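You operate a simulated robot arm through the tools that you are given. There is no shell and no other tool.

Carry out the task below with a simulated robot arm. There is one attempt and no reset: what you move stays moved.

TASK
Fill hopper 1 from the silo until its Full lamp lights.
Fine: then close the silo, then stop the feed; no trip; leave its gate open and the other gates and hoppers as they are.

Only the result counts: the job must be done as asked and must still hold three seconds after the hand-in. Knocking over, shifting, dropping, spilling or breaking anything else fails it.

THE ROBOT
A 6-joint arm with a two-finger gripper, fixed in place. Base frame: the origin is on the floor under the middle of its stand, x ahead of it, y to its left, z up. Readings come in mm, degrees, newtons and seconds.
It reaches about 1637 mm from its shoulder. Its first joint turns from -166.0 to 166.0 degrees. Payload 3.43 kg.
The TCP is the grasp point between the finger pads, 20 mm short of the fingertips. In the tool frame z runs along the fingers and y along their closing line. The gripper opens to 190 mm; its body begins 248 mm behind the TCP.
Orientation is that of the tool frame in the base frame, as a unit quaternion [w, x, y, z]. With the fingers straight down and closing along the base's y, the tool's x points along the base's -x, its y along +y and its z along -z.

THE INTERFACE
- The arm moves only by the tool jog_arm. Its argument "deltas" is a list of rows, each a list of 7 numbers: the shift along the tool's x, y, z in units of 20 mm (1.0 is 20 mm), then the turn, a rotation vector about the tool's x, y, z in units of 8 degrees (1.0 is 8 degrees), then the finger opening in mm, from 0 to 190. In form: [[x, y, z, wx, wy, wz, claw], ...]. A call has 1 to 20 rows; each row shifts and turns the commanded pose from where the row before left it, along the tool's axes as they then stand. A call with a number of a shift or a turn outside -1 to 1 is refused whole. A row lasts 0.2 s, in which the tool goes at most 50 mm and 8.6 degrees; a call with a longer step from one row to the next is refused whole, and so is a gripper value outside its range. Where a pose cannot be reached the arm comes as near as it can. A force on the tool above 90 N (or 10 N above the force at the start of the call, whichever is more), or a blocked arm, ends the call early, and 0.2 s more pass. Each finger travels about 45 mm/s and halts on what it meets, pressing with about 40 N; the grip force reading is that of the motor and also rises with nothing between the fingers. The clock runs only during rows and for 0.2 s after the last one: add rows that do not move to give the fingers time. The reply holds the time, the measured pose of the TCP, the force on the tool along the base axes, the opening and the grip force, in the units named above and with some noise, with the torque about the TCP (base axes, N m) and any sound that the robot's microphone picked up.
- Cameras (640 x 400 px; columns grow to the right, rows downward): "scene" is fixed at [218.5, -500, 1590.2]; the picture's right is [0.73, -0.69, 0.00], its down [-0.36, -0.39, -0.85] and it looks along [0.58, 0.62, -0.53] (base axes); focal length 323 px, centre (320, 200). "wrist" rides on the gripper at [70, -8, -288] in the tool frame; the picture's right is [0.12, 0.99, 0.00], its down [-0.96, 0.12, -0.25] and it looks along [-0.25, 0.03, 0.97] (tool axes); focal length 261 px, centre (320, 200). There is no depth. A picture from a camera that has moved, and an enlarged one, comes with that camera's place and axes in the base frame and with its lens.
- capture(camera): a new picture of that camera. No time passes.
- lift_body(by): slides the trunk up (or, below 0, down) by that many mm; the arm rides with it, the base frame stays. It gives what a move gives, with no picture.
- zoom(camera, box): a new picture of the part [left, top, right, bottom] of that camera's present view, enlarged. No time passes.
- job_done(): hands the job in; it is judged then, once.

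Places have to be worked out from the pictures, the camera data and where the tool is seen. Open the gripper and draw the arm clear of the work before you hand the job in, unless the task says otherwise.

The tools are called as a command line: name --pt "numbers of a row" for each row, then --argument value for the rest, lists and objects as JSON in quotes. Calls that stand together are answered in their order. jog_arm: Moves the arm, as the interface text tells. Its arguments: {"type":"object","properties":{"deltas":{"type":"array","items":{"type":"array","items":{"type":"number"}}}},"required":["deltas"]} The other tools are called the same way: lift_body (by) moves the trunk up or down; capture (camera) takes a picture; zoom (camera, box) takes an enlarged picture of a part of a camera's view; job_done () hands the job in.

At the start:

```text
time_s: 0.0
tcp_pos: [522.2, 274.0, 1314.5]
ee_rot: [0.001, 0.0, 1.0, -0.001]
ft_force: [0.0, 0.1, -0.2]
torque: [-0.02, 0.02, 0.0]
gripper_width: 190.0
grasp_force: 0.1
trunk travel left (down, up): [-175.0, 65.0]
```

scene: 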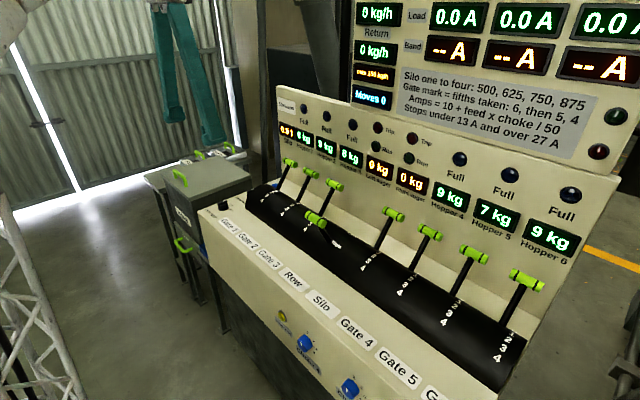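
wrist: 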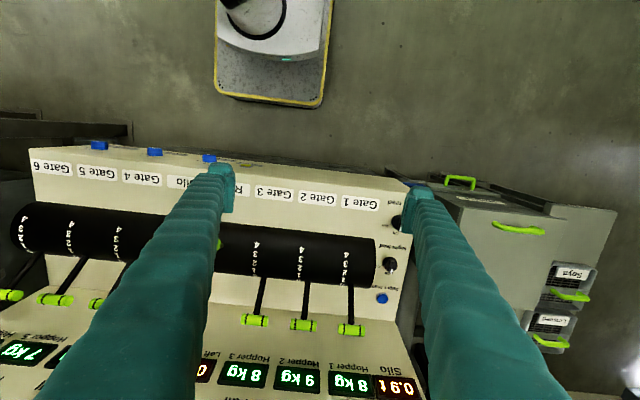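

I'll look closely at the panel, its texts and lamps before moving anything.

zoom --camera "scene" --box '[340, 0, 640, 180]'

zoom --camera "scene" --box '[260, 80, 440, 200]'

zoom --camera "scene" --box '[200, 200, 440, 400]'

zoom --camera "scene" --box '[400, 120, 640, 400]'

zoom --camera "wrist" --box '[340, 150, 640, 400]'

zoom --camera "wrist" --box '[0, 120, 240, 400]'

```text
2.13 times, centred on (490, 90) of scene
camera zoom: at [218.5, -500.0, 1590.2], right [0.73, -0.69, 0.0], down [-0.36, -0.39, -0.85], along [0.58, 0.62, -0.53], focal length 690 px, centre (-43, 435)
```

zoom: 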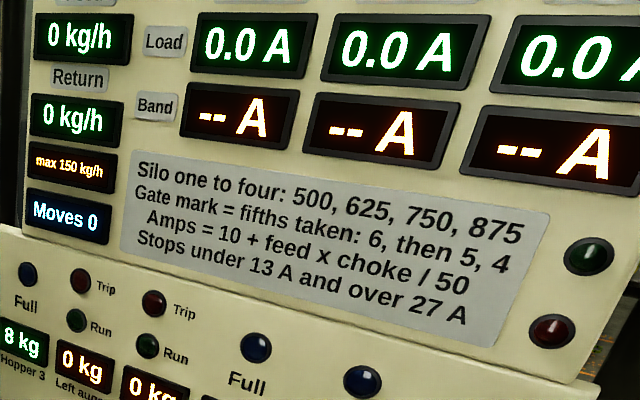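

```text
3.33 times, centred on (350, 140) of scene
camera zoom: at [218.5, -500.0, 1590.2], right [0.73, -0.69, 0.0], down [-0.36, -0.39, -0.85], along [0.58, 0.62, -0.53], focal length 1077 px, centre (220, 400)
```

zoom: 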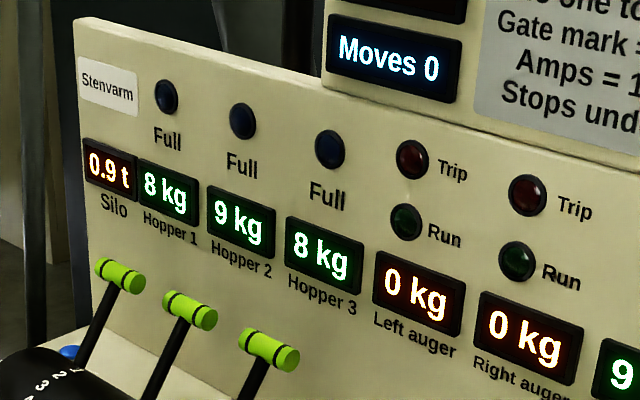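

```text
2.00 times, centred on (320, 300) of scene
camera zoom: at [218.5, -500.0, 1590.2], right [0.73, -0.69, 0.0], down [-0.36, -0.39, -0.85], along [0.58, 0.62, -0.53], focal length 646 px, centre (320, 0)
```

zoom: 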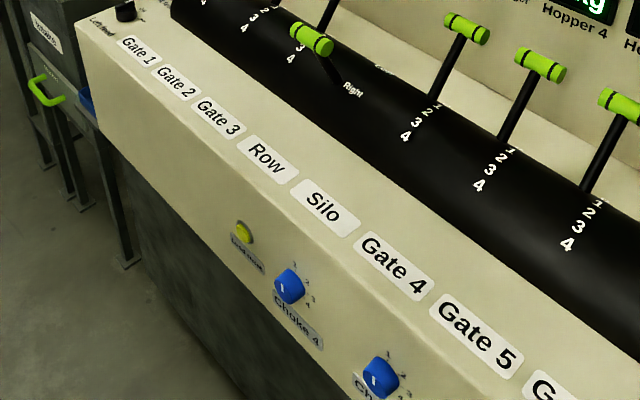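

```text
1.43 times, centred on (520, 260) of scene
camera zoom: at [218.5, -500.0, 1590.2], right [0.73, -0.69, 0.0], down [-0.36, -0.39, -0.85], along [0.58, 0.62, -0.53], focal length 462 px, centre (34, 114)
```

zoom: 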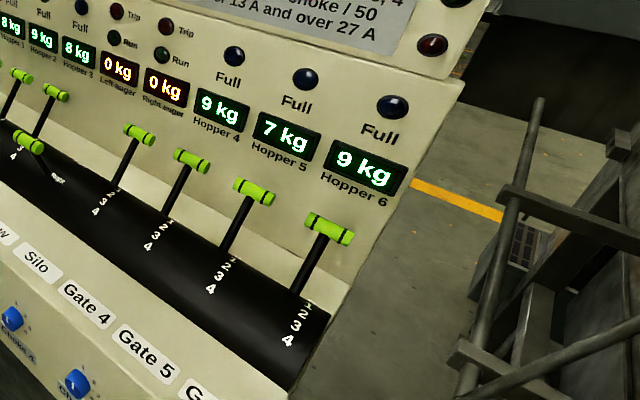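

```text
1.60 times, centred on (490, 275) of wrist
camera zoom: at [452.7, 266.2, 1602.5], right [-0.12, 0.99, 0.0], down [0.96, 0.12, 0.25], along [0.25, 0.03, -0.97], focal length 417 px, centre (48, 80)
```

zoom: 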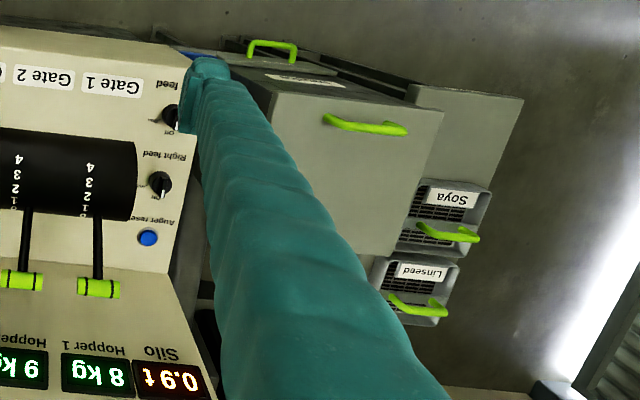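

```text
1.43 times, centred on (120, 260) of wrist
camera zoom: at [452.7, 266.2, 1602.5], right [-0.12, 0.99, 0.0], down [0.96, 0.12, 0.25], along [0.25, 0.03, -0.97], focal length 372 px, centre (606, 114)
```

zoom: 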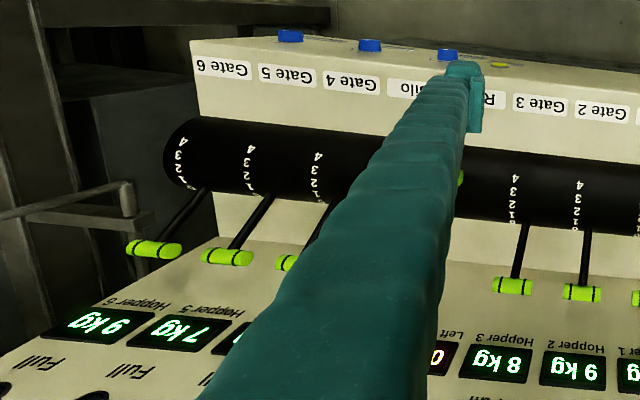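

The console seems to run along y with the levers leaning away from the robot; Row is pulled to "Right", the silo and gates look closed. I'll enlarge the small labels further.

zoom --camera "scene" --box '[265, 180, 385, 255]'

zoom --camera "scene" --box '[260, 290, 380, 400]'

zoom --camera "scene" --box '[150, 130, 280, 250]'

zoom --camera "wrist" --box '[370, 180, 430, 310]'

zoom --camera "wrist" --box '[220, 200, 420, 340]'

zoom --camera "scene" --box '[340, 0, 640, 100]'

```text
5.33 times, centred on (325, 218) of scene
camera zoom: at [218.5, -500.0, 1590.2], right [0.73, -0.69, 0.0], down [-0.36, -0.39, -0.85], along [0.58, 0.62, -0.53], focal length 1724 px, centre (293, 107)
```

zoom: 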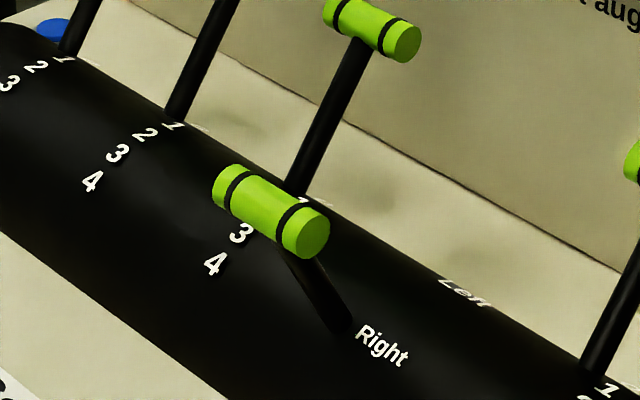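

```text
3.64 times, centred on (320, 345) of scene
camera zoom: at [218.5, -500.0, 1590.2], right [0.73, -0.69, 0.0], down [-0.36, -0.39, -0.85], along [0.58, 0.62, -0.53], focal length 1175 px, centre (320, -327)
```

zoom: 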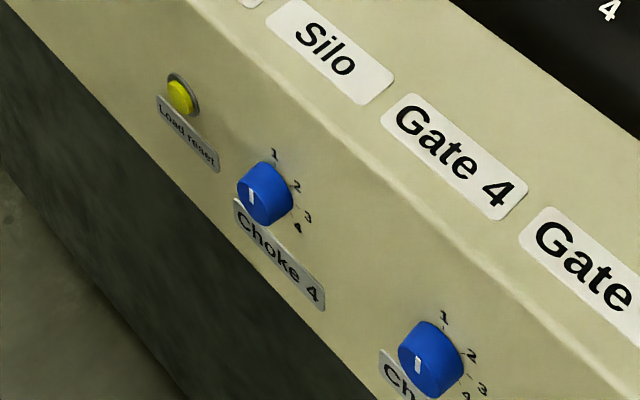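

```text
3.33 times, centred on (215, 190) of scene
camera zoom: at [218.5, -500.0, 1590.2], right [0.73, -0.69, 0.0], down [-0.36, -0.39, -0.85], along [0.58, 0.62, -0.53], focal length 1077 px, centre (670, 233)
```

zoom: 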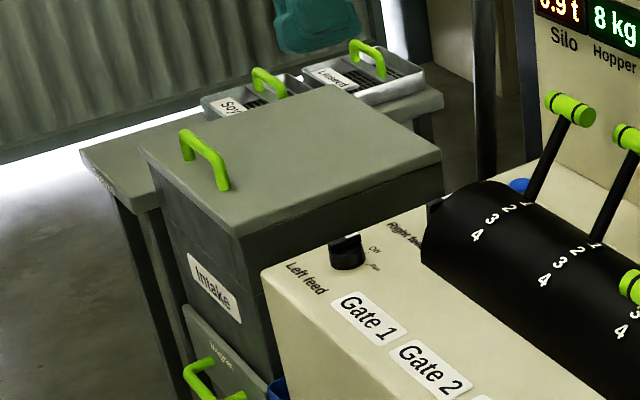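

```text
3.08 times, centred on (400, 245) of wrist
camera zoom: at [452.7, 266.2, 1602.5], right [-0.12, 0.99, 0.0], down [0.96, 0.12, 0.25], along [0.25, 0.03, -0.97], focal length 802 px, centre (74, 62)
```

zoom: 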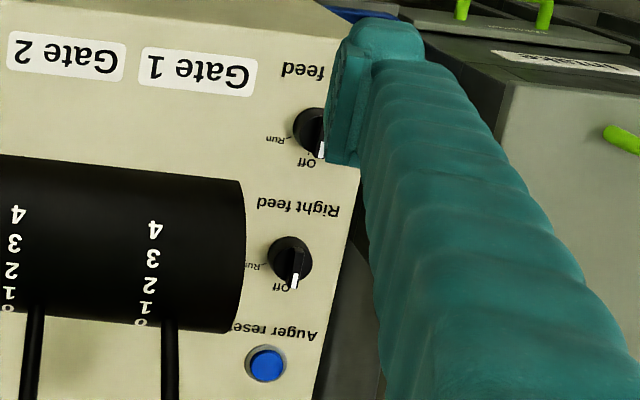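

```text
2.86 times, centred on (320, 270) of wrist
camera zoom: at [452.7, 266.2, 1602.5], right [-0.12, 0.99, 0.0], down [0.96, 0.12, 0.25], along [0.25, 0.03, -0.97], focal length 745 px, centre (320, 0)
```

zoom: 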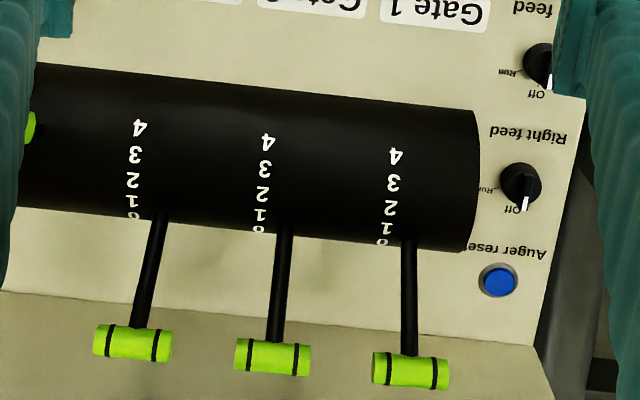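

```text
2.13 times, centred on (490, 50) of scene
camera zoom: at [218.5, -500.0, 1590.2], right [0.73, -0.69, 0.0], down [-0.36, -0.39, -0.85], along [0.58, 0.62, -0.53], focal length 690 px, centre (-43, 520)
```

zoom: 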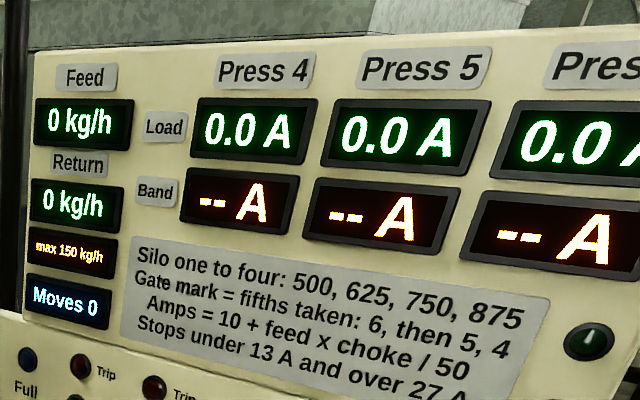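

From the two views I place gate 1's handle near (900, 397, 1067), the drum axis around x 800, and the Left feed knob near (655, 490, 935). I'll move high and level over the knob corner to see it better.

jog_arm --pt "-0.2 1 0 0 0 0 190" --pt "-0.2 1 0 0 0 0 190" --pt "-0.2 1 0 0 0 0 190" --pt "-0.2 1 0 0 0 0 190" --pt "-0.2 1 0 0 0 0 190" --pt "-0.2 1 0 0 0 0 190" --pt "-0.2 1 0 0 0 0 190" --pt "-0.2 1 0 0 0 0 190" --pt "-0.2 1 0 0 0 0 190" --pt "-0.1 1 0 0 0 0 190"

capture --camera "wrist"

capture --camera "scene"

```text
time_s: 2.2
tcp_pos: [559.5, 476.8, 1313.9]
ee_rot: [0.002, -0.001, 1.0, 0.001]
ft_force: [1.1, -0.8, 0.6]
torque: [0.07, -0.02, 0.0]
gripper_width: 189.7
grasp_force: 0.1
trunk travel left (down, up): [-175.0, 65.0]
```

```text
taken
camera wrist: at [489.1, 465.6, 1601.2], right [-0.12, 0.99, 0.0], down [0.96, 0.11, 0.25], along [0.25, 0.03, -0.97], focal length 261 px, centre (320, 200)
```

wrist: 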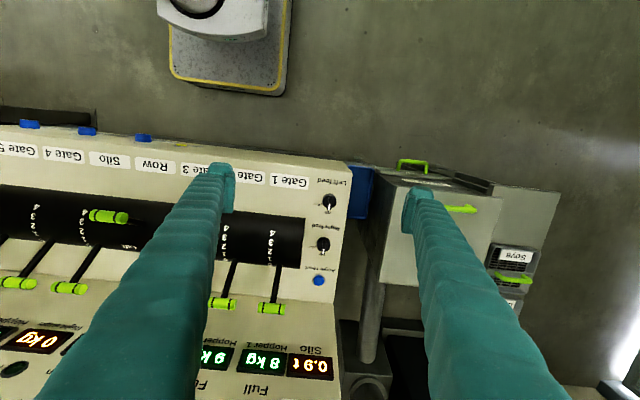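

```text
taken
```

scene: 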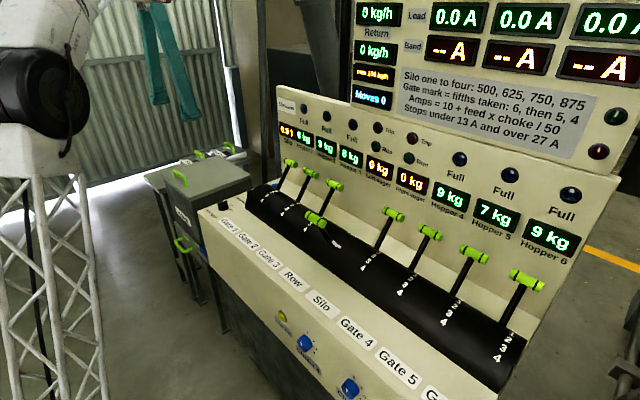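

The knob corner is now between the fingers. I'll enlarge it to measure the knobs, labels and pointer.

zoom --camera "wrist" --box '[240, 160, 400, 300]'

zoom --camera "wrist" --box '[0, 180, 180, 300]'

zoom --camera "wrist" --box '[300, 170, 360, 210]'

```text
2.86 times, centred on (320, 230) of wrist
camera zoom: at [489.1, 465.6, 1601.2], right [-0.12, 0.99, 0.0], down [0.96, 0.11, 0.25], along [0.25, 0.03, -0.97], focal length 745 px, centre (320, 114)
```

zoom: 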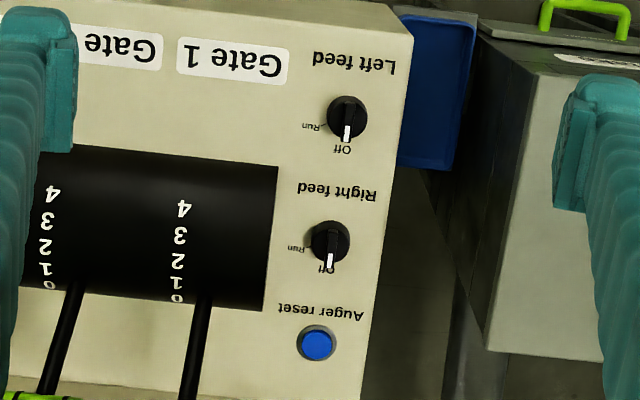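

```text
3.33 times, centred on (90, 240) of wrist
camera zoom: at [489.1, 465.6, 1601.2], right [-0.12, 0.99, 0.0], down [0.96, 0.11, 0.25], along [0.25, 0.03, -0.97], focal length 869 px, centre (1087, 67)
```

zoom: 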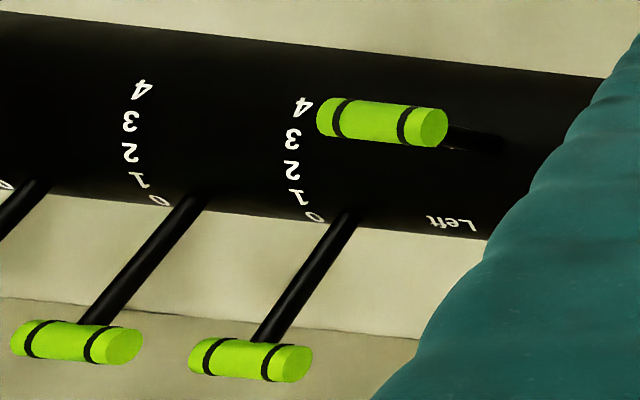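

```text
10.00 times, centred on (330, 190) of wrist
camera zoom: at [489.1, 465.6, 1601.2], right [-0.12, 0.99, 0.0], down [0.96, 0.11, 0.25], along [0.25, 0.03, -0.97], focal length 2606 px, centre (220, 300)
```

zoom: 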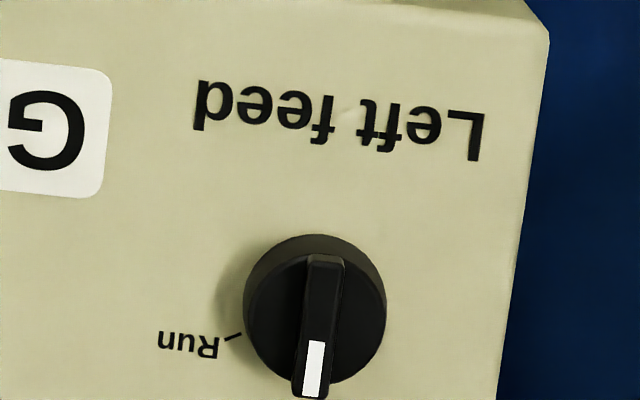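

The knob is a bar knob pointing to Off, with Run about 70° clockwise from above; it sits near (667, 514, 920). All lever handles line up along y at about 117 mm pitch with x≈903, so I'll grip handles by their ends with the tool tilted 30° forward, and now move to a stand-off above gate 1 to look.

jog_arm --pt "0 0 0 0 -0.9375 0 190" --pt "0 0 0 0 -0.9375 0 190" --pt "0 0 0 0 -0.9375 0 190" --pt "0 0 0 0 -0.9375 0 190" --pt "-0.87 -0.384 0.698 0 0 0 190" --pt "-0.87 -0.384 0.698 0 0 0 190" --pt "-0.87 -0.384 0.698 0 0 0 190" --pt "-0.87 -0.384 0.698 0 0 0 190" --pt "-0.87 -0.384 0.698 0 0 0 190" --pt "-0.87 -0.384 0.698 0 0 0 190" --pt "-0.87 -0.384 0.698 0 0 0 190" --pt "-0.87 -0.384 0.698 0 0 0 190"

capture --camera "wrist"

capture --camera "scene"

```text
time_s: 4.8
tcp_pos: [736.8, 414.1, 1287.2]
ee_rot: [0.259, 0.001, 0.966, -0.001]
ft_force: [-0.5, 0.0, 0.3]
torque: [0.03, -0.03, -0.01]
gripper_width: 190.0
grasp_force: 0.0
trunk travel left (down, up): [-175.0, 65.0]
```

```text
taken
camera wrist: at [533.0, 405.4, 1501.0], right [-0.1, 0.99, -0.06], down [0.71, 0.12, 0.7], along [0.7, 0.03, -0.72], focal length 261 px, centre (320, 200)
```

wrist: 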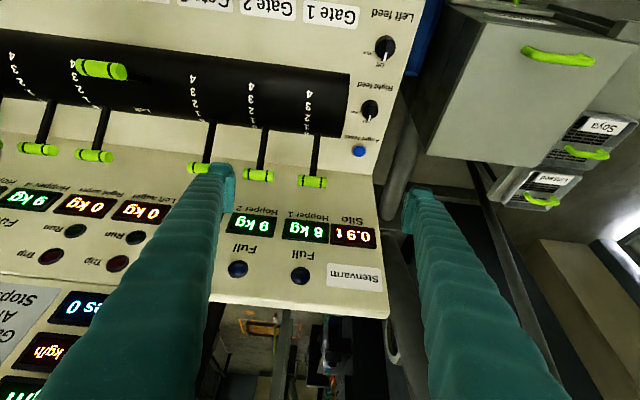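

```text
taken
```

scene: 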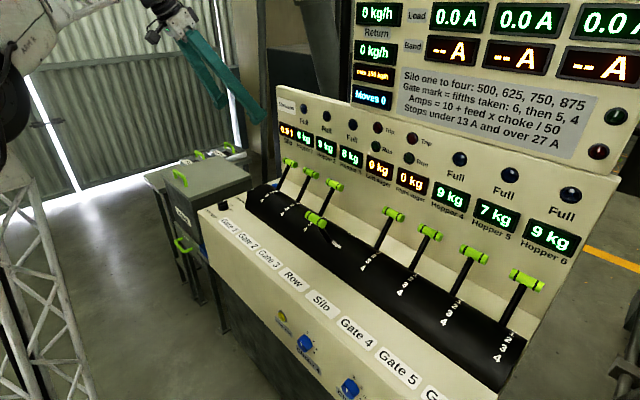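

I'll enlarge the gate 1 handle and drum from this view to fix their position.

zoom --camera "wrist" --box '[230, 70, 390, 210]'

zoom --camera "wrist" --box '[0, 30, 230, 200]'

zoom --camera "wrist" --box '[340, 0, 420, 60]'

```text
2.86 times, centred on (310, 140) of wrist
camera zoom: at [533.0, 405.4, 1501.0], right [-0.1, 0.99, -0.06], down [0.71, 0.12, 0.7], along [0.7, 0.03, -0.72], focal length 745 px, centre (349, 371)
```

zoom: 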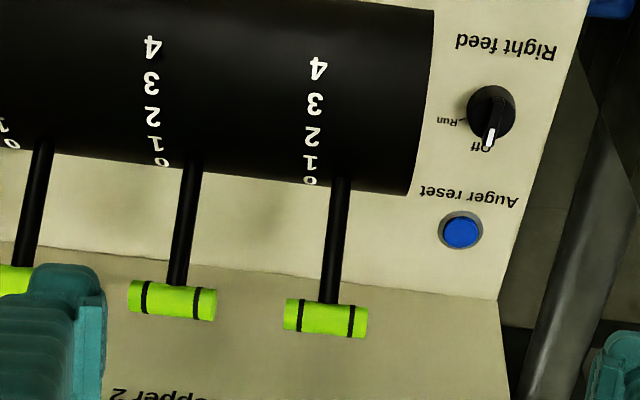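

```text
2.35 times, centred on (115, 115) of wrist
camera zoom: at [533.0, 405.4, 1501.0], right [-0.1, 0.99, -0.06], down [0.71, 0.12, 0.7], along [0.7, 0.03, -0.72], focal length 613 px, centre (802, 400)
```

zoom: 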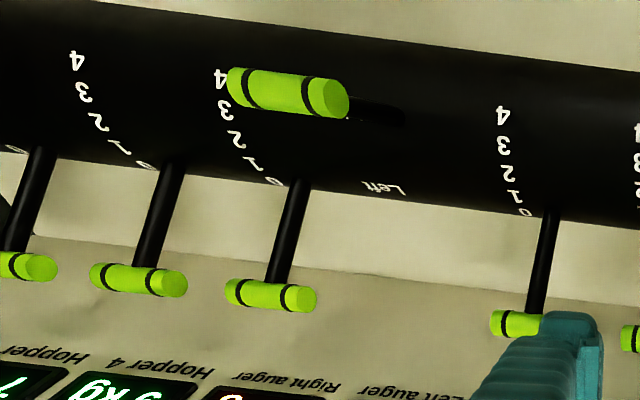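

```text
6.67 times, centred on (380, 30) of wrist
camera zoom: at [533.0, 405.4, 1501.0], right [-0.1, 0.99, -0.06], down [0.71, 0.12, 0.7], along [0.7, 0.03, -0.72], focal length 1738 px, centre (-80, 1333)
```

zoom: 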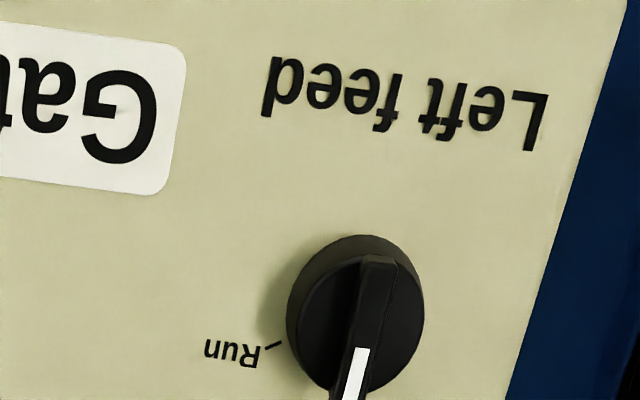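

Triangulating puts the gate 1 handle near (909, 400, 1060). I'll descend along the tool axis to about 120 mm short of it, narrowing the fingers to 100 mm.

jog_arm --pt "-0.198 -0.078 0.904 0 0 0 170" --pt "-0.198 -0.078 0.904 0 0 0 150" --pt "-0.198 -0.078 0.904 0 0 0 130" --pt "-0.198 -0.078 0.904 0 0 0 110" --pt "-0.198 -0.078 0.904 0 0 0 100" --pt "-0.198 -0.078 0.904 0 0 0 100" --pt "-0.198 -0.078 0.904 0 0 0 100" --pt "-0.198 -0.078 0.904 0 0 0 100" --pt "-0.198 -0.078 0.904 0 0 0 100" --pt "0 0 0 0 0 0 100"

capture --camera "wrist"

capture --camera "scene"

```text
time_s: 7.0
tcp_pos: [849.1, 398.3, 1165.1]
ee_rot: [0.259, 0.001, 0.966, 0.0]
ft_force: [0.5, -0.2, 0.0]
torque: [-0.03, -0.03, 0.04]
gripper_width: 99.8
grasp_force: 0.0
trunk travel left (down, up): [-175.0, 65.0]
```

```text
taken
camera wrist: at [645.5, 390.2, 1379.2], right [-0.1, 0.99, -0.06], down [0.71, 0.12, 0.7], along [0.7, 0.03, -0.72], focal length 261 px, centre (320, 200)
```

wrist: 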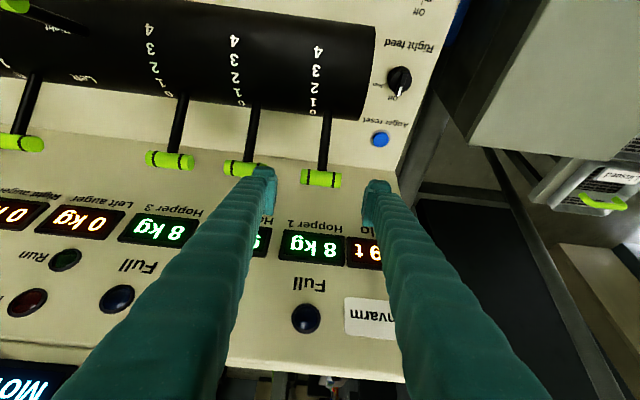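

```text
taken
```

scene: 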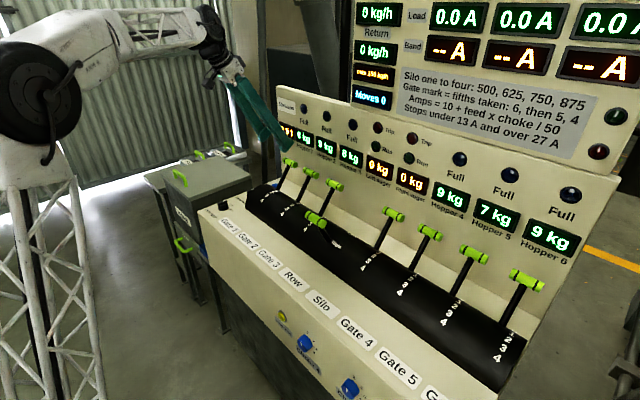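

The handle sits right on the tool axis line (column 320). I'll enlarge to check lateral centring, finger thickness and clearances to gate 2.

zoom --camera "wrist" --box '[220, 100, 420, 240]'

zoom --camera "scene" --box '[220, 60, 360, 220]'

```text
2.86 times, centred on (320, 170) of wrist
camera zoom: at [645.5, 390.2, 1379.2], right [-0.1, 0.99, -0.06], down [0.71, 0.12, 0.7], along [0.7, 0.03, -0.72], focal length 745 px, centre (320, 286)
```

zoom: 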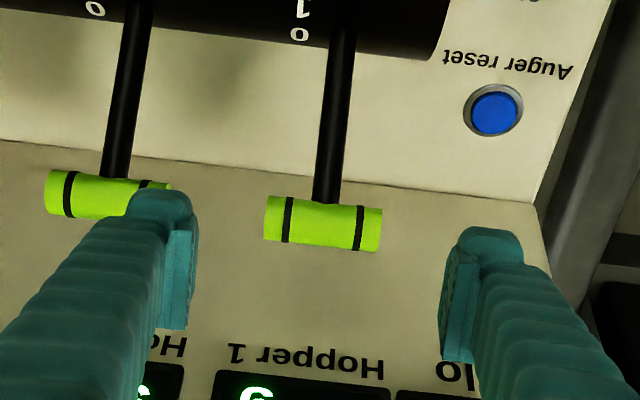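

```text
2.50 times, centred on (290, 140) of scene
camera zoom: at [218.5, -500.0, 1590.2], right [0.73, -0.69, 0.0], down [-0.36, -0.39, -0.85], along [0.58, 0.62, -0.53], focal length 808 px, centre (395, 350)
```

zoom: 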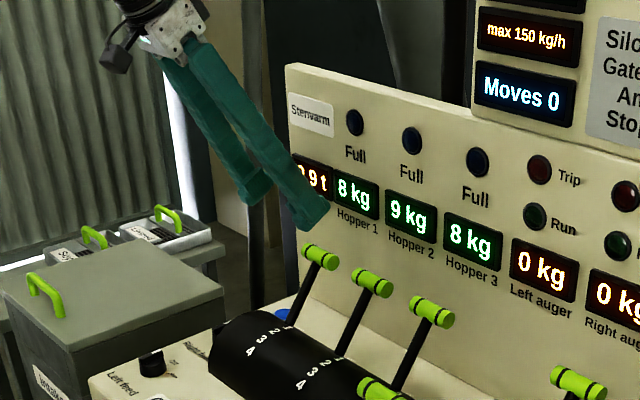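

The handle is 65 mm long, 2 mm off centre in +y, and about 121 mm ahead on the tool axis (≈(910, 400, 1060)). I'll narrow to 84 mm and advance 80 mm first, then check.

jog_arm --pt "0 0.1 0 0 0 0 84" --pt "0 0 1 0 0 0 84" --pt "0 0 1 0 0 0 84" --pt "0 0 1 0 0 0 84" --pt "0 0 1 0 0 0 84" --pt "0 0 0 0 0 0 84"

zoom --camera "wrist" --box '[220, 100, 420, 240]'

zoom --camera "scene" --box '[220, 60, 360, 220]'

```text
time_s: 8.4
tcp_pos: [889.6, 400.3, 1094.1]
ee_rot: [0.259, -0.001, 0.966, 0.0]
ft_force: [0.2, -1.1, -1.4]
torque: [-0.02, -0.01, 0.02]
gripper_width: 84.1
grasp_force: 0.1
trunk travel left (down, up): [-175.0, 65.0]
```

```text
2.86 times, centred on (320, 170) of wrist
camera zoom: at [685.8, 392.4, 1308.7], right [-0.1, 0.99, -0.06], down [0.71, 0.12, 0.7], along [0.7, 0.03, -0.72], focal length 745 px, centre (320, 286)
```

zoom: 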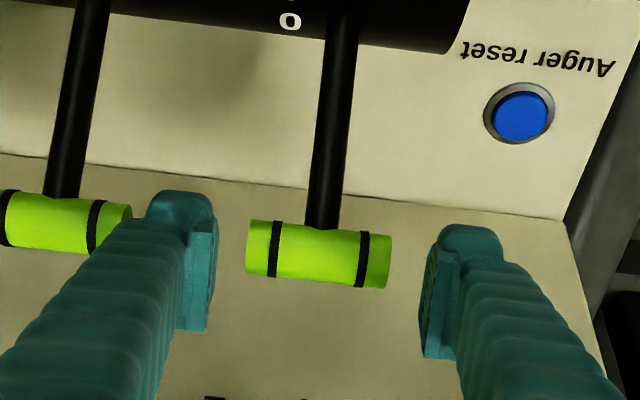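

```text
2.50 times, centred on (290, 140) of scene
camera zoom: at [218.5, -500.0, 1590.2], right [0.73, -0.69, 0.0], down [-0.36, -0.39, -0.85], along [0.58, 0.62, -0.53], focal length 808 px, centre (395, 350)
```

zoom: 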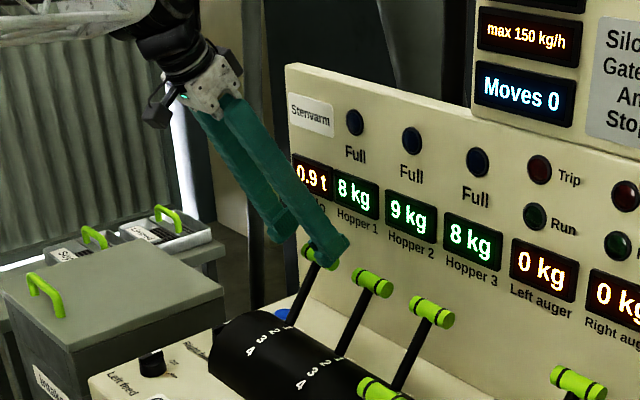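

The handle is centred (column 318) about 41 mm ahead, and gate 2's handle has roughly 12 mm clearance. I'll advance the last 40 mm and close on the handle ends.

jog_arm --pt "0 0 1 0 0 0 84" --pt "0 0 1 0 0 0 84" --pt "0 0 0 0 0 0 84" --pt "0 0 0 0 0 0 70" --pt "0 0 0 0 0 0 60" --pt "0 0 0 0 0 0 60"

zoom --camera "wrist" --box '[220, 100, 420, 240]'

zoom --camera "scene" --box '[220, 60, 360, 220]'

```text
time_s: 9.8
tcp_pos: [908.2, 398.7, 1059.5]
ee_rot: [0.26, 0.0, 0.966, 0.0]
ft_force: [0.2, -1.9, 5.9]
torque: [0.04, -0.04, -0.06]
gripper_width: 87.8
grasp_force: 45.5
trunk travel left (down, up): [-175.0, 65.0]
```

```text
2.86 times, centred on (320, 170) of wrist
camera zoom: at [705.9, 391.5, 1274.4], right [-0.1, 0.99, -0.06], down [0.71, 0.12, 0.7], along [0.7, 0.03, -0.72], focal length 745 px, centre (320, 286)
```

zoom: 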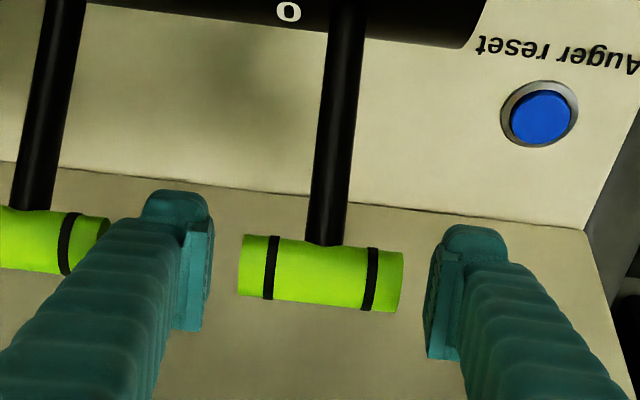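

```text
2.50 times, centred on (290, 140) of scene
camera zoom: at [218.5, -500.0, 1590.2], right [0.73, -0.69, 0.0], down [-0.36, -0.39, -0.85], along [0.58, 0.62, -0.53], focal length 808 px, centre (395, 350)
```

zoom: 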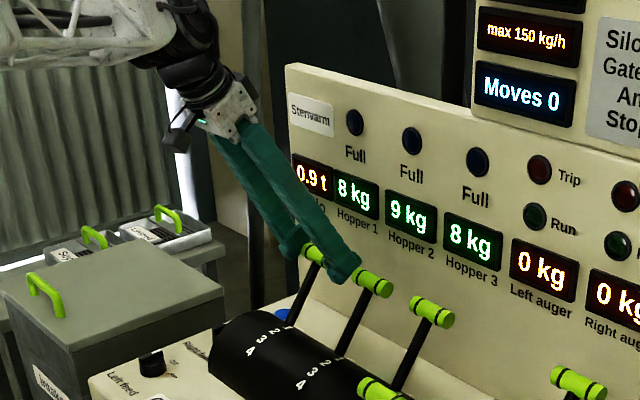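

The fingers report 87.8 mm with 45 N although the picture shows about 11 mm of air on each side of the handle, so something is off. I'll open slightly, back out along the tool axis and test the closing in free air.

jog_arm --pt "0 0 0 0 0 0 90" --pt "0 0 -1 0 0 0 90" --pt "0 0 -1 0 0 0 90" --pt "0 0 -1 0 0 0 90" --pt "0 0 -1 0 0 0 90" --pt "0 0 0 0 0 0 90"

jog_arm --pt "0 0 0 0 0 0 60" --pt "0 0 0 0 0 0 60" --pt "0 0 0 0 0 0 60"

zoom --camera "wrist" --box '[220, 100, 420, 240]'

zoom --camera "scene" --box '[220, 60, 360, 220]'

```text
time_s: 11.2
tcp_pos: [869.1, 401.2, 1130.2]
ee_rot: [0.259, 0.0, 0.966, 0.0]
ft_force: [0.0, 0.3, 0.0]
torque: [0.01, -0.01, 0.03]
gripper_width: 90.1
grasp_force: 0.0
trunk travel left (down, up): [-175.0, 65.0]
```

```text
time_s: 12.0
tcp_pos: [868.0, 399.8, 1129.2]
ee_rot: [0.259, 0.0, 0.966, -0.001]
ft_force: [0.3, -0.2, 0.6]
torque: [0.01, 0.0, -0.02]
gripper_width: 60.1
grasp_force: 0.1
trunk travel left (down, up): [-175.0, 65.0]
```

```text
2.86 times, centred on (320, 170) of wrist
camera zoom: at [665.7, 392.5, 1343.6], right [-0.1, 0.99, -0.06], down [0.71, 0.12, 0.7], along [0.7, 0.03, -0.72], focal length 745 px, centre (320, 286)
```

zoom: 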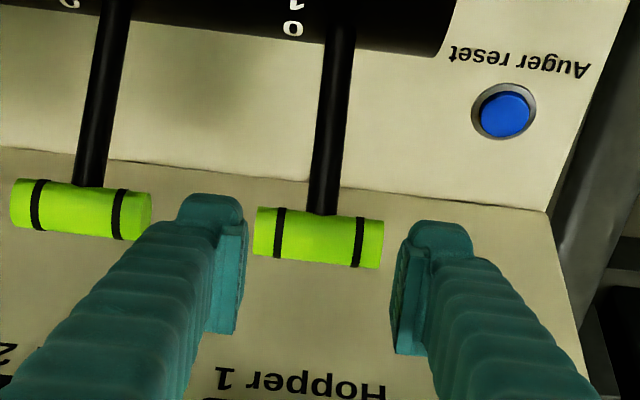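

```text
2.50 times, centred on (290, 140) of scene
camera zoom: at [218.5, -500.0, 1590.2], right [0.73, -0.69, 0.0], down [-0.36, -0.39, -0.85], along [0.58, 0.62, -0.53], focal length 808 px, centre (395, 350)
```

zoom: 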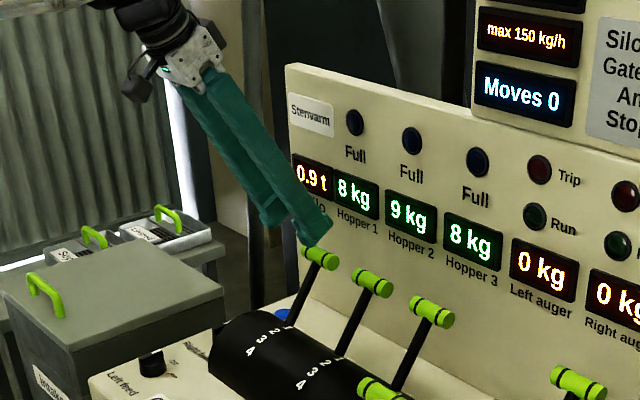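

In free air it closes to 60, so the handle's solid length must be ~88 mm with rounded ends—too long to end-grip between neighbours. I'll grip the shaft below the handle instead, from the front with a flatter tool; first I back off in −x and tilt to 60° to test the reach.

jog_arm --pt "0.92 0 -0.53 0 0 0 70" --pt "0.92 0 -0.53 0 0 0 70" --pt "0.92 0 -0.53 0 0 0 70" --pt "0.92 0 -0.53 0 0 0 70" --pt "0.92 0 -0.53 0 0 0 70" --pt "0.92 0 -0.53 0 0 0 70" --pt "0.92 0 -0.53 0 0 0 70" --pt "0.92 0 -0.53 0 0 0 70" --pt "0 0 0 0 -0.9375 0 70" --pt "0 0 0 0 -0.9375 0 70" --pt "0 0 0 0 -0.9375 0 70" --pt "0 0 0 0 -0.9375 0 70"

capture --camera "scene"

capture --camera "wrist"

```text
time_s: 14.6
tcp_pos: [698.3, 400.6, 1129.7]
ee_rot: [0.5, 0.001, 0.866, -0.001]
ft_force: [0.2, 0.2, 0.3]
torque: [0.01, 0.03, 0.03]
gripper_width: 70.0
grasp_force: 0.1
trunk travel left (down, up): [-175.0, 65.0]
```

```text
taken
```

scene: 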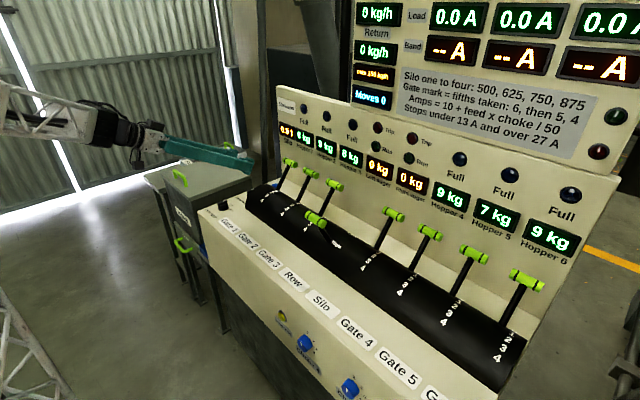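

```text
taken
camera wrist: at [416.0, 391.9, 1212.3], right [-0.06, 0.99, -0.1], down [0.27, 0.12, 0.96], along [0.96, 0.03, -0.27], focal length 261 px, centre (320, 200)
```

wrist: 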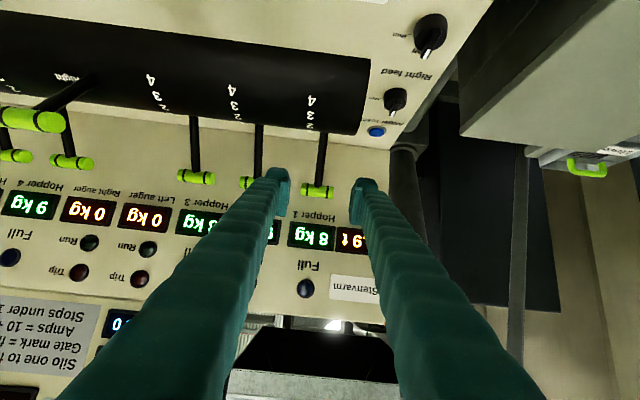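

The 60° tilt is reached cleanly. I'll try tilting on to 85° here in free space.

jog_arm --pt "0 0 0 0 -0.78 0 70" --pt "0 0 0 0 -0.78 0 70" --pt "0 0 0 0 -0.78 0 70" --pt "0 0 0 0 -0.78 0 70" --pt "0 0 0 0 0 0 70"

capture --camera "scene"

capture --camera "wrist"

```text
time_s: 15.8
tcp_pos: [697.4, 400.6, 1130.0]
ee_rot: [0.676, 0.001, 0.737, -0.001]
ft_force: [0.5, 1.3, 0.4]
torque: [0.01, 0.02, 0.03]
gripper_width: 70.0
grasp_force: 0.2
trunk travel left (down, up): [-175.0, 65.0]
```

```text
taken
```

scene: 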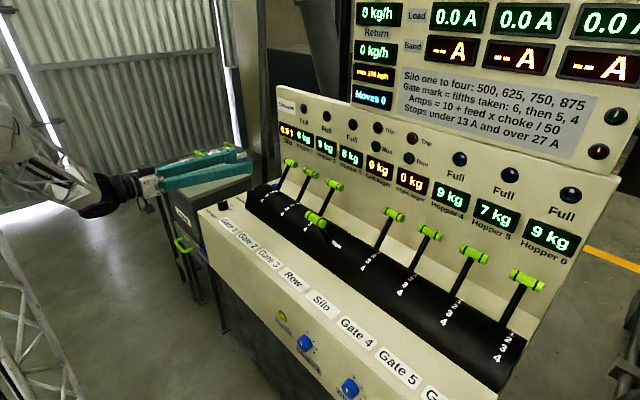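

```text
taken
camera wrist: at [407.3, 392.3, 1084.5], right [-0.01, 0.99, -0.12], down [-0.16, 0.12, 0.98], along [0.99, 0.03, 0.16], focal length 261 px, centre (320, 200)
```

wrist: 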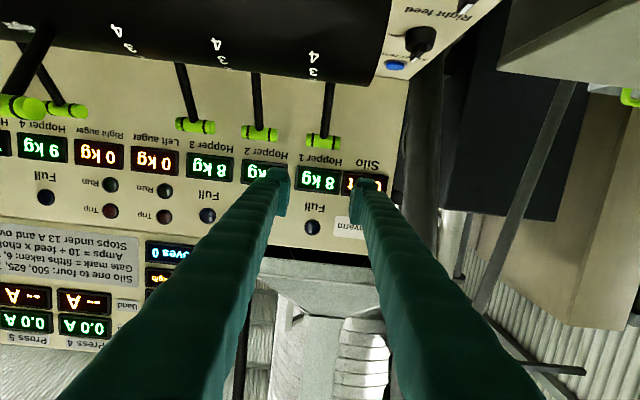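

85° is reachable too and keeps the scene view clear. I'll go to a 65° tilt and a pre-grasp point 120 mm short of the gate 1 shaft, aiming to grip it about 64 mm below the handle.

jog_arm --pt "0 0 0 0 0.833 0 60" --pt "0 0 0 0 0.833 0 60" --pt "0 0 0 0 0.833 0 60" --pt "0.36 0 0.89 0 0 0 60" --pt "0.36 0 0.89 0 0 0 60" --pt "0.36 0 0.89 0 0 0 60" --pt "0.36 0 0.89 0 0 0 60" --pt "0.36 0 0.89 0 0 0 60" --pt "0 0 0 0 0 0 60"

capture --camera "wrist"

zoom --camera "scene" --box '[130, 100, 350, 240]'

```text
time_s: 17.8
tcp_pos: [763.8, 399.5, 1058.6]
ee_rot: [0.537, 0.001, 0.843, -0.001]
ft_force: [0.9, -1.1, -0.2]
torque: [0.0, 0.01, 0.02]
gripper_width: 60.0
grasp_force: 0.2
trunk travel left (down, up): [-175.0, 65.0]
```

```text
taken
camera wrist: at [475.7, 392.2, 1117.1], right [-0.05, 0.99, -0.11], down [0.18, 0.12, 0.98], along [0.98, 0.03, -0.19], focal length 261 px, centre (320, 200)
```

wrist: 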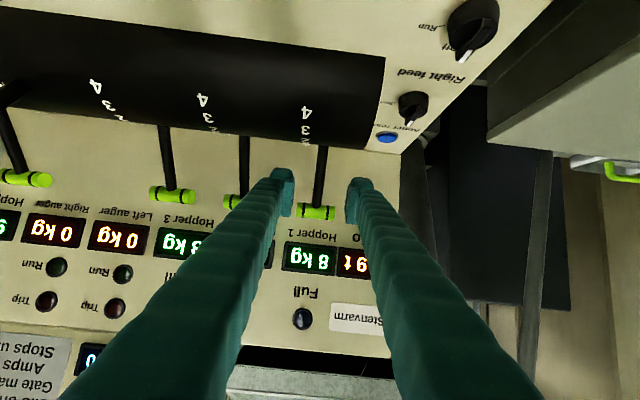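

```text
2.86 times, centred on (240, 170) of scene
camera zoom: at [218.5, -500.0, 1590.2], right [0.73, -0.69, 0.0], down [-0.36, -0.39, -0.85], along [0.58, 0.62, -0.53], focal length 923 px, centre (549, 286)
```

zoom: 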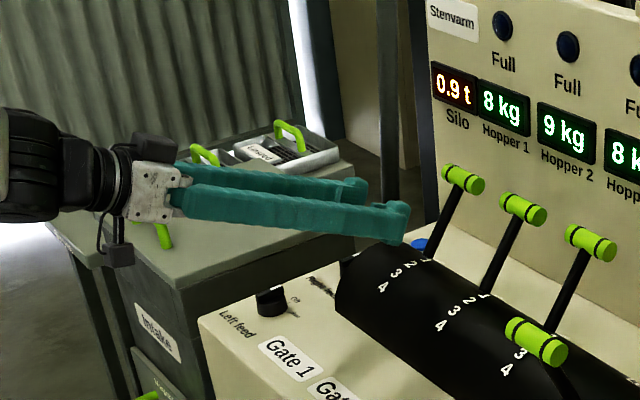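

The shaft runs through the expected aim point at column 321 and the handle is where I predicted. I'll advance 120 mm along the tool with the fingers at 60 mm.

jog_arm --pt "0 0 1 0 0 0 60" --pt "0 0 1 0 0 0 60" --pt "0 0 1 0 0 0 60" --pt "0 0 1 0 0 0 60" --pt "0 0 1 0 0 0 60" --pt "0 0 0.95 0 0 0 60" --pt "0 0 0 0 0 0 60"

zoom --camera "wrist" --box '[220, 100, 420, 260]'

zoom --camera "scene" --box '[200, 100, 370, 240]'

```text
time_s: 19.4
tcp_pos: [872.4, 400.8, 1008.4]
ee_rot: [0.537, 0.0, 0.843, -0.001]
ft_force: [-0.6, 0.2, -0.2]
torque: [-0.03, 0.01, 0.02]
gripper_width: 60.0
grasp_force: 0.0
trunk travel left (down, up): [-175.0, 65.0]
```

```text
2.50 times, centred on (320, 180) of wrist
camera zoom: at [583.5, 392.3, 1066.1], right [-0.05, 0.99, -0.11], down [0.18, 0.12, 0.98], along [0.98, 0.03, -0.19], focal length 652 px, centre (320, 250)
```

zoom: 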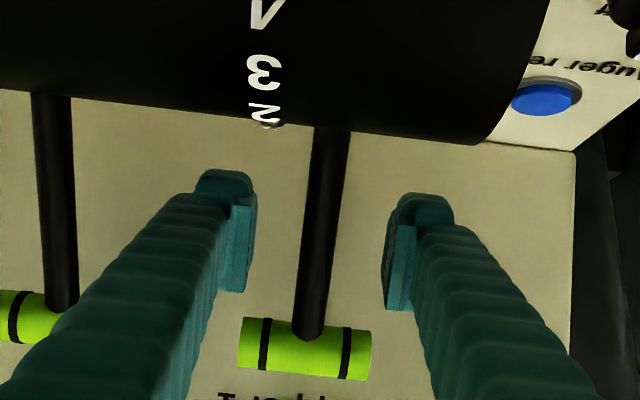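

```text
2.86 times, centred on (285, 170) of scene
camera zoom: at [218.5, -500.0, 1590.2], right [0.73, -0.69, 0.0], down [-0.36, -0.39, -0.85], along [0.58, 0.62, -0.53], focal length 923 px, centre (420, 286)
```

zoom: 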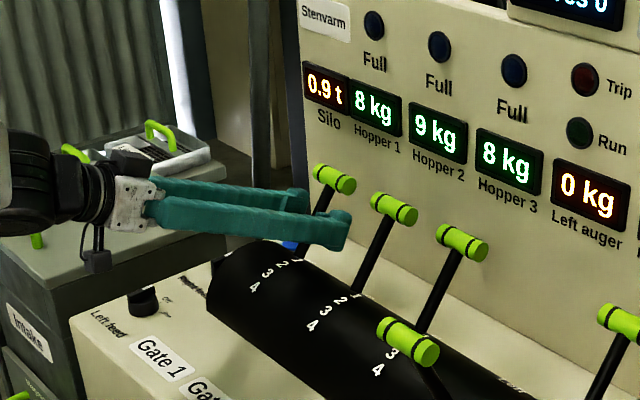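

The shaft is centred between the pads with the handle clear above the fingers. I'll close on the shaft.

jog_arm --pt "0 0 0 0 0 0 40" --pt "0 0 0 0 0 0 20" --pt "0 0 0 0 0 0 8" --pt "0 0 0 0 0 0 8" --pt "0 0 0 0 0 0 8"

zoom --camera "wrist" --box '[220, 100, 420, 260]'

```text
time_s: 20.6
tcp_pos: [871.6, 399.9, 1008.4]
ee_rot: [0.537, 0.0, 0.844, 0.0]
ft_force: [-1.5, -3.7, -0.9]
torque: [0.02, -0.05, -0.04]
gripper_width: 14.8
grasp_force: 44.7
trunk travel left (down, up): [-175.0, 65.0]
```

```text
2.50 times, centred on (320, 180) of wrist
camera zoom: at [583.5, 391.7, 1066.2], right [-0.05, 0.99, -0.11], down [0.18, 0.12, 0.98], along [0.98, 0.03, -0.19], focal length 652 px, centre (320, 250)
```

zoom: 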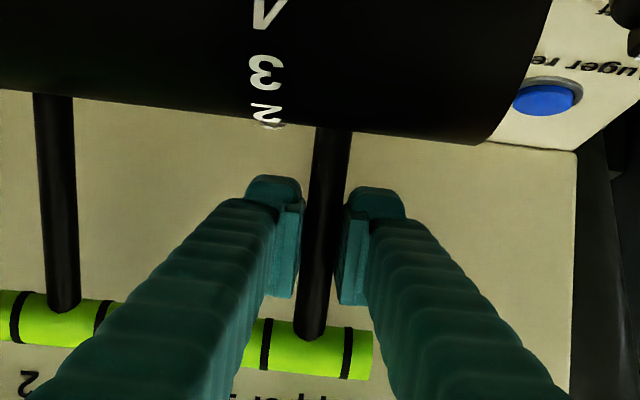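

Width 14.8 mm with 45 N: the shaft is gripped. I'll pull it through the first 20° of its arc (toward mark 1), flattening the tool slightly as I go, and watch the force.

jog_arm --pt "-0.083 0 -0.508 0 -0.1667 0 8" --pt "-0.05 0 -0.508 0 -0.1667 0 8" --pt "-0.016 0 -0.515 0 -0.1667 0 8" --pt "0.015 0 -0.514 0 -0.1667 0 8" --pt "0 0 0 0 0 0 8"

capture --camera "scene"

zoom --camera "scene" --box '[200, 100, 370, 240]'

zoom --camera "wrist" --box '[220, 60, 420, 260]'

```text
time_s: 21.8
tcp_pos: [833.8, 399.8, 1025.5]
ee_rot: [0.576, 0.0, 0.818, 0.0]
ft_force: [4.2, -6.7, -1.0]
torque: [-0.15, -0.6, 0.06]
gripper_width: 14.7
grasp_force: 44.5
trunk travel left (down, up): [-175.0, 65.0]
```

```text
taken
```

scene: 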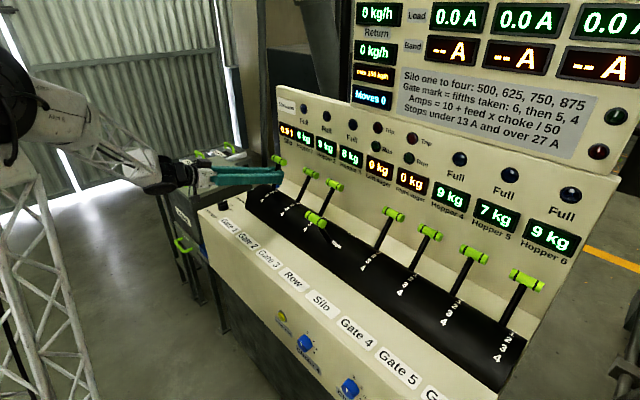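

```text
2.86 times, centred on (285, 170) of scene
camera zoom: at [218.5, -500.0, 1590.2], right [0.73, -0.69, 0.0], down [-0.36, -0.39, -0.85], along [0.58, 0.62, -0.53], focal length 923 px, centre (420, 286)
```

zoom: 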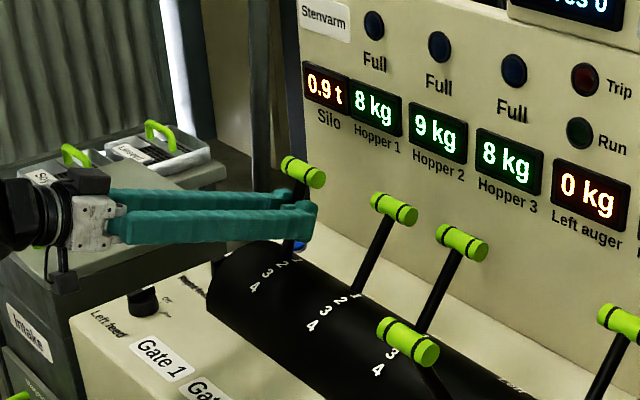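

```text
2.00 times, centred on (320, 160) of wrist
camera zoom: at [542.0, 391.8, 1057.5], right [-0.04, 0.99, -0.11], down [0.09, 0.12, 0.99], along [1.0, 0.03, -0.1], focal length 521 px, centre (320, 280)
```

zoom: 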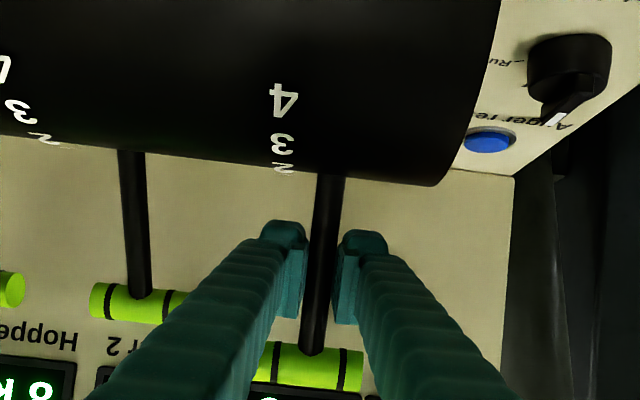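

The lever follows the arc with only a few newtons, so my axis estimate is good. I'll continue through the next 40° toward marks 3 and beyond.

jog_arm --pt "0.049 0 -0.508 0 -0.1667 0 8" --pt "0.083 0 -0.505 0 -0.1667 0 8" --pt "0.112 0 -0.504 0 -0.1667 0 8" --pt "0.147 0 -0.488 0 -0.1667 0 8" --pt "0.175 0 -0.482 0 -0.1667 0 8" --pt "0.211 0 -0.47 0 -0.1667 0 8" --pt "0.237 0 -0.456 0 -0.1667 0 8" --pt "0.263 0 -0.44 0 -0.1667 0 8" --pt "0 0 0 0 0 0 8"

zoom --camera "scene" --box '[200, 100, 370, 240]'

capture --camera "wrist"

```text
time_s: 23.8
tcp_pos: [754.3, 401.2, 1022.8]
ee_rot: [0.649, 0.0, 0.761, 0.0]
ft_force: [-0.7, -0.1, 0.0]
torque: [0.01, 0.03, -0.04]
gripper_width: 7.9
grasp_force: 0.1
trunk travel left (down, up): [-175.0, 65.0]
```

```text
2.86 times, centred on (285, 170) of scene
camera zoom: at [218.5, -500.0, 1590.2], right [0.73, -0.69, 0.0], down [-0.36, -0.39, -0.85], along [0.58, 0.62, -0.53], focal length 923 px, centre (420, 286)
```

zoom: 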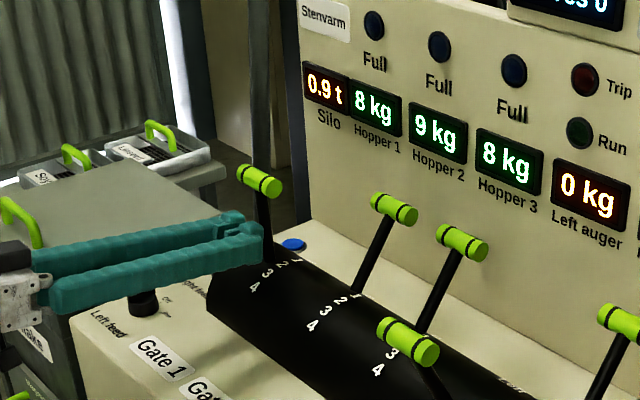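

```text
taken
camera wrist: at [461.7, 392.0, 998.3], right [-0.02, 0.99, -0.12], down [-0.09, 0.12, 0.99], along [1.0, 0.03, 0.09], focal length 261 px, centre (320, 200)
```

wrist: 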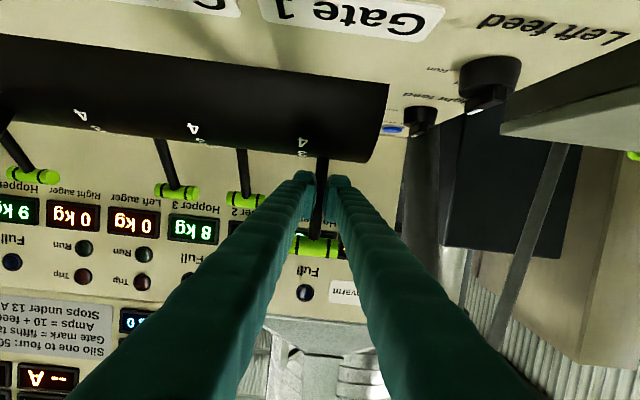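

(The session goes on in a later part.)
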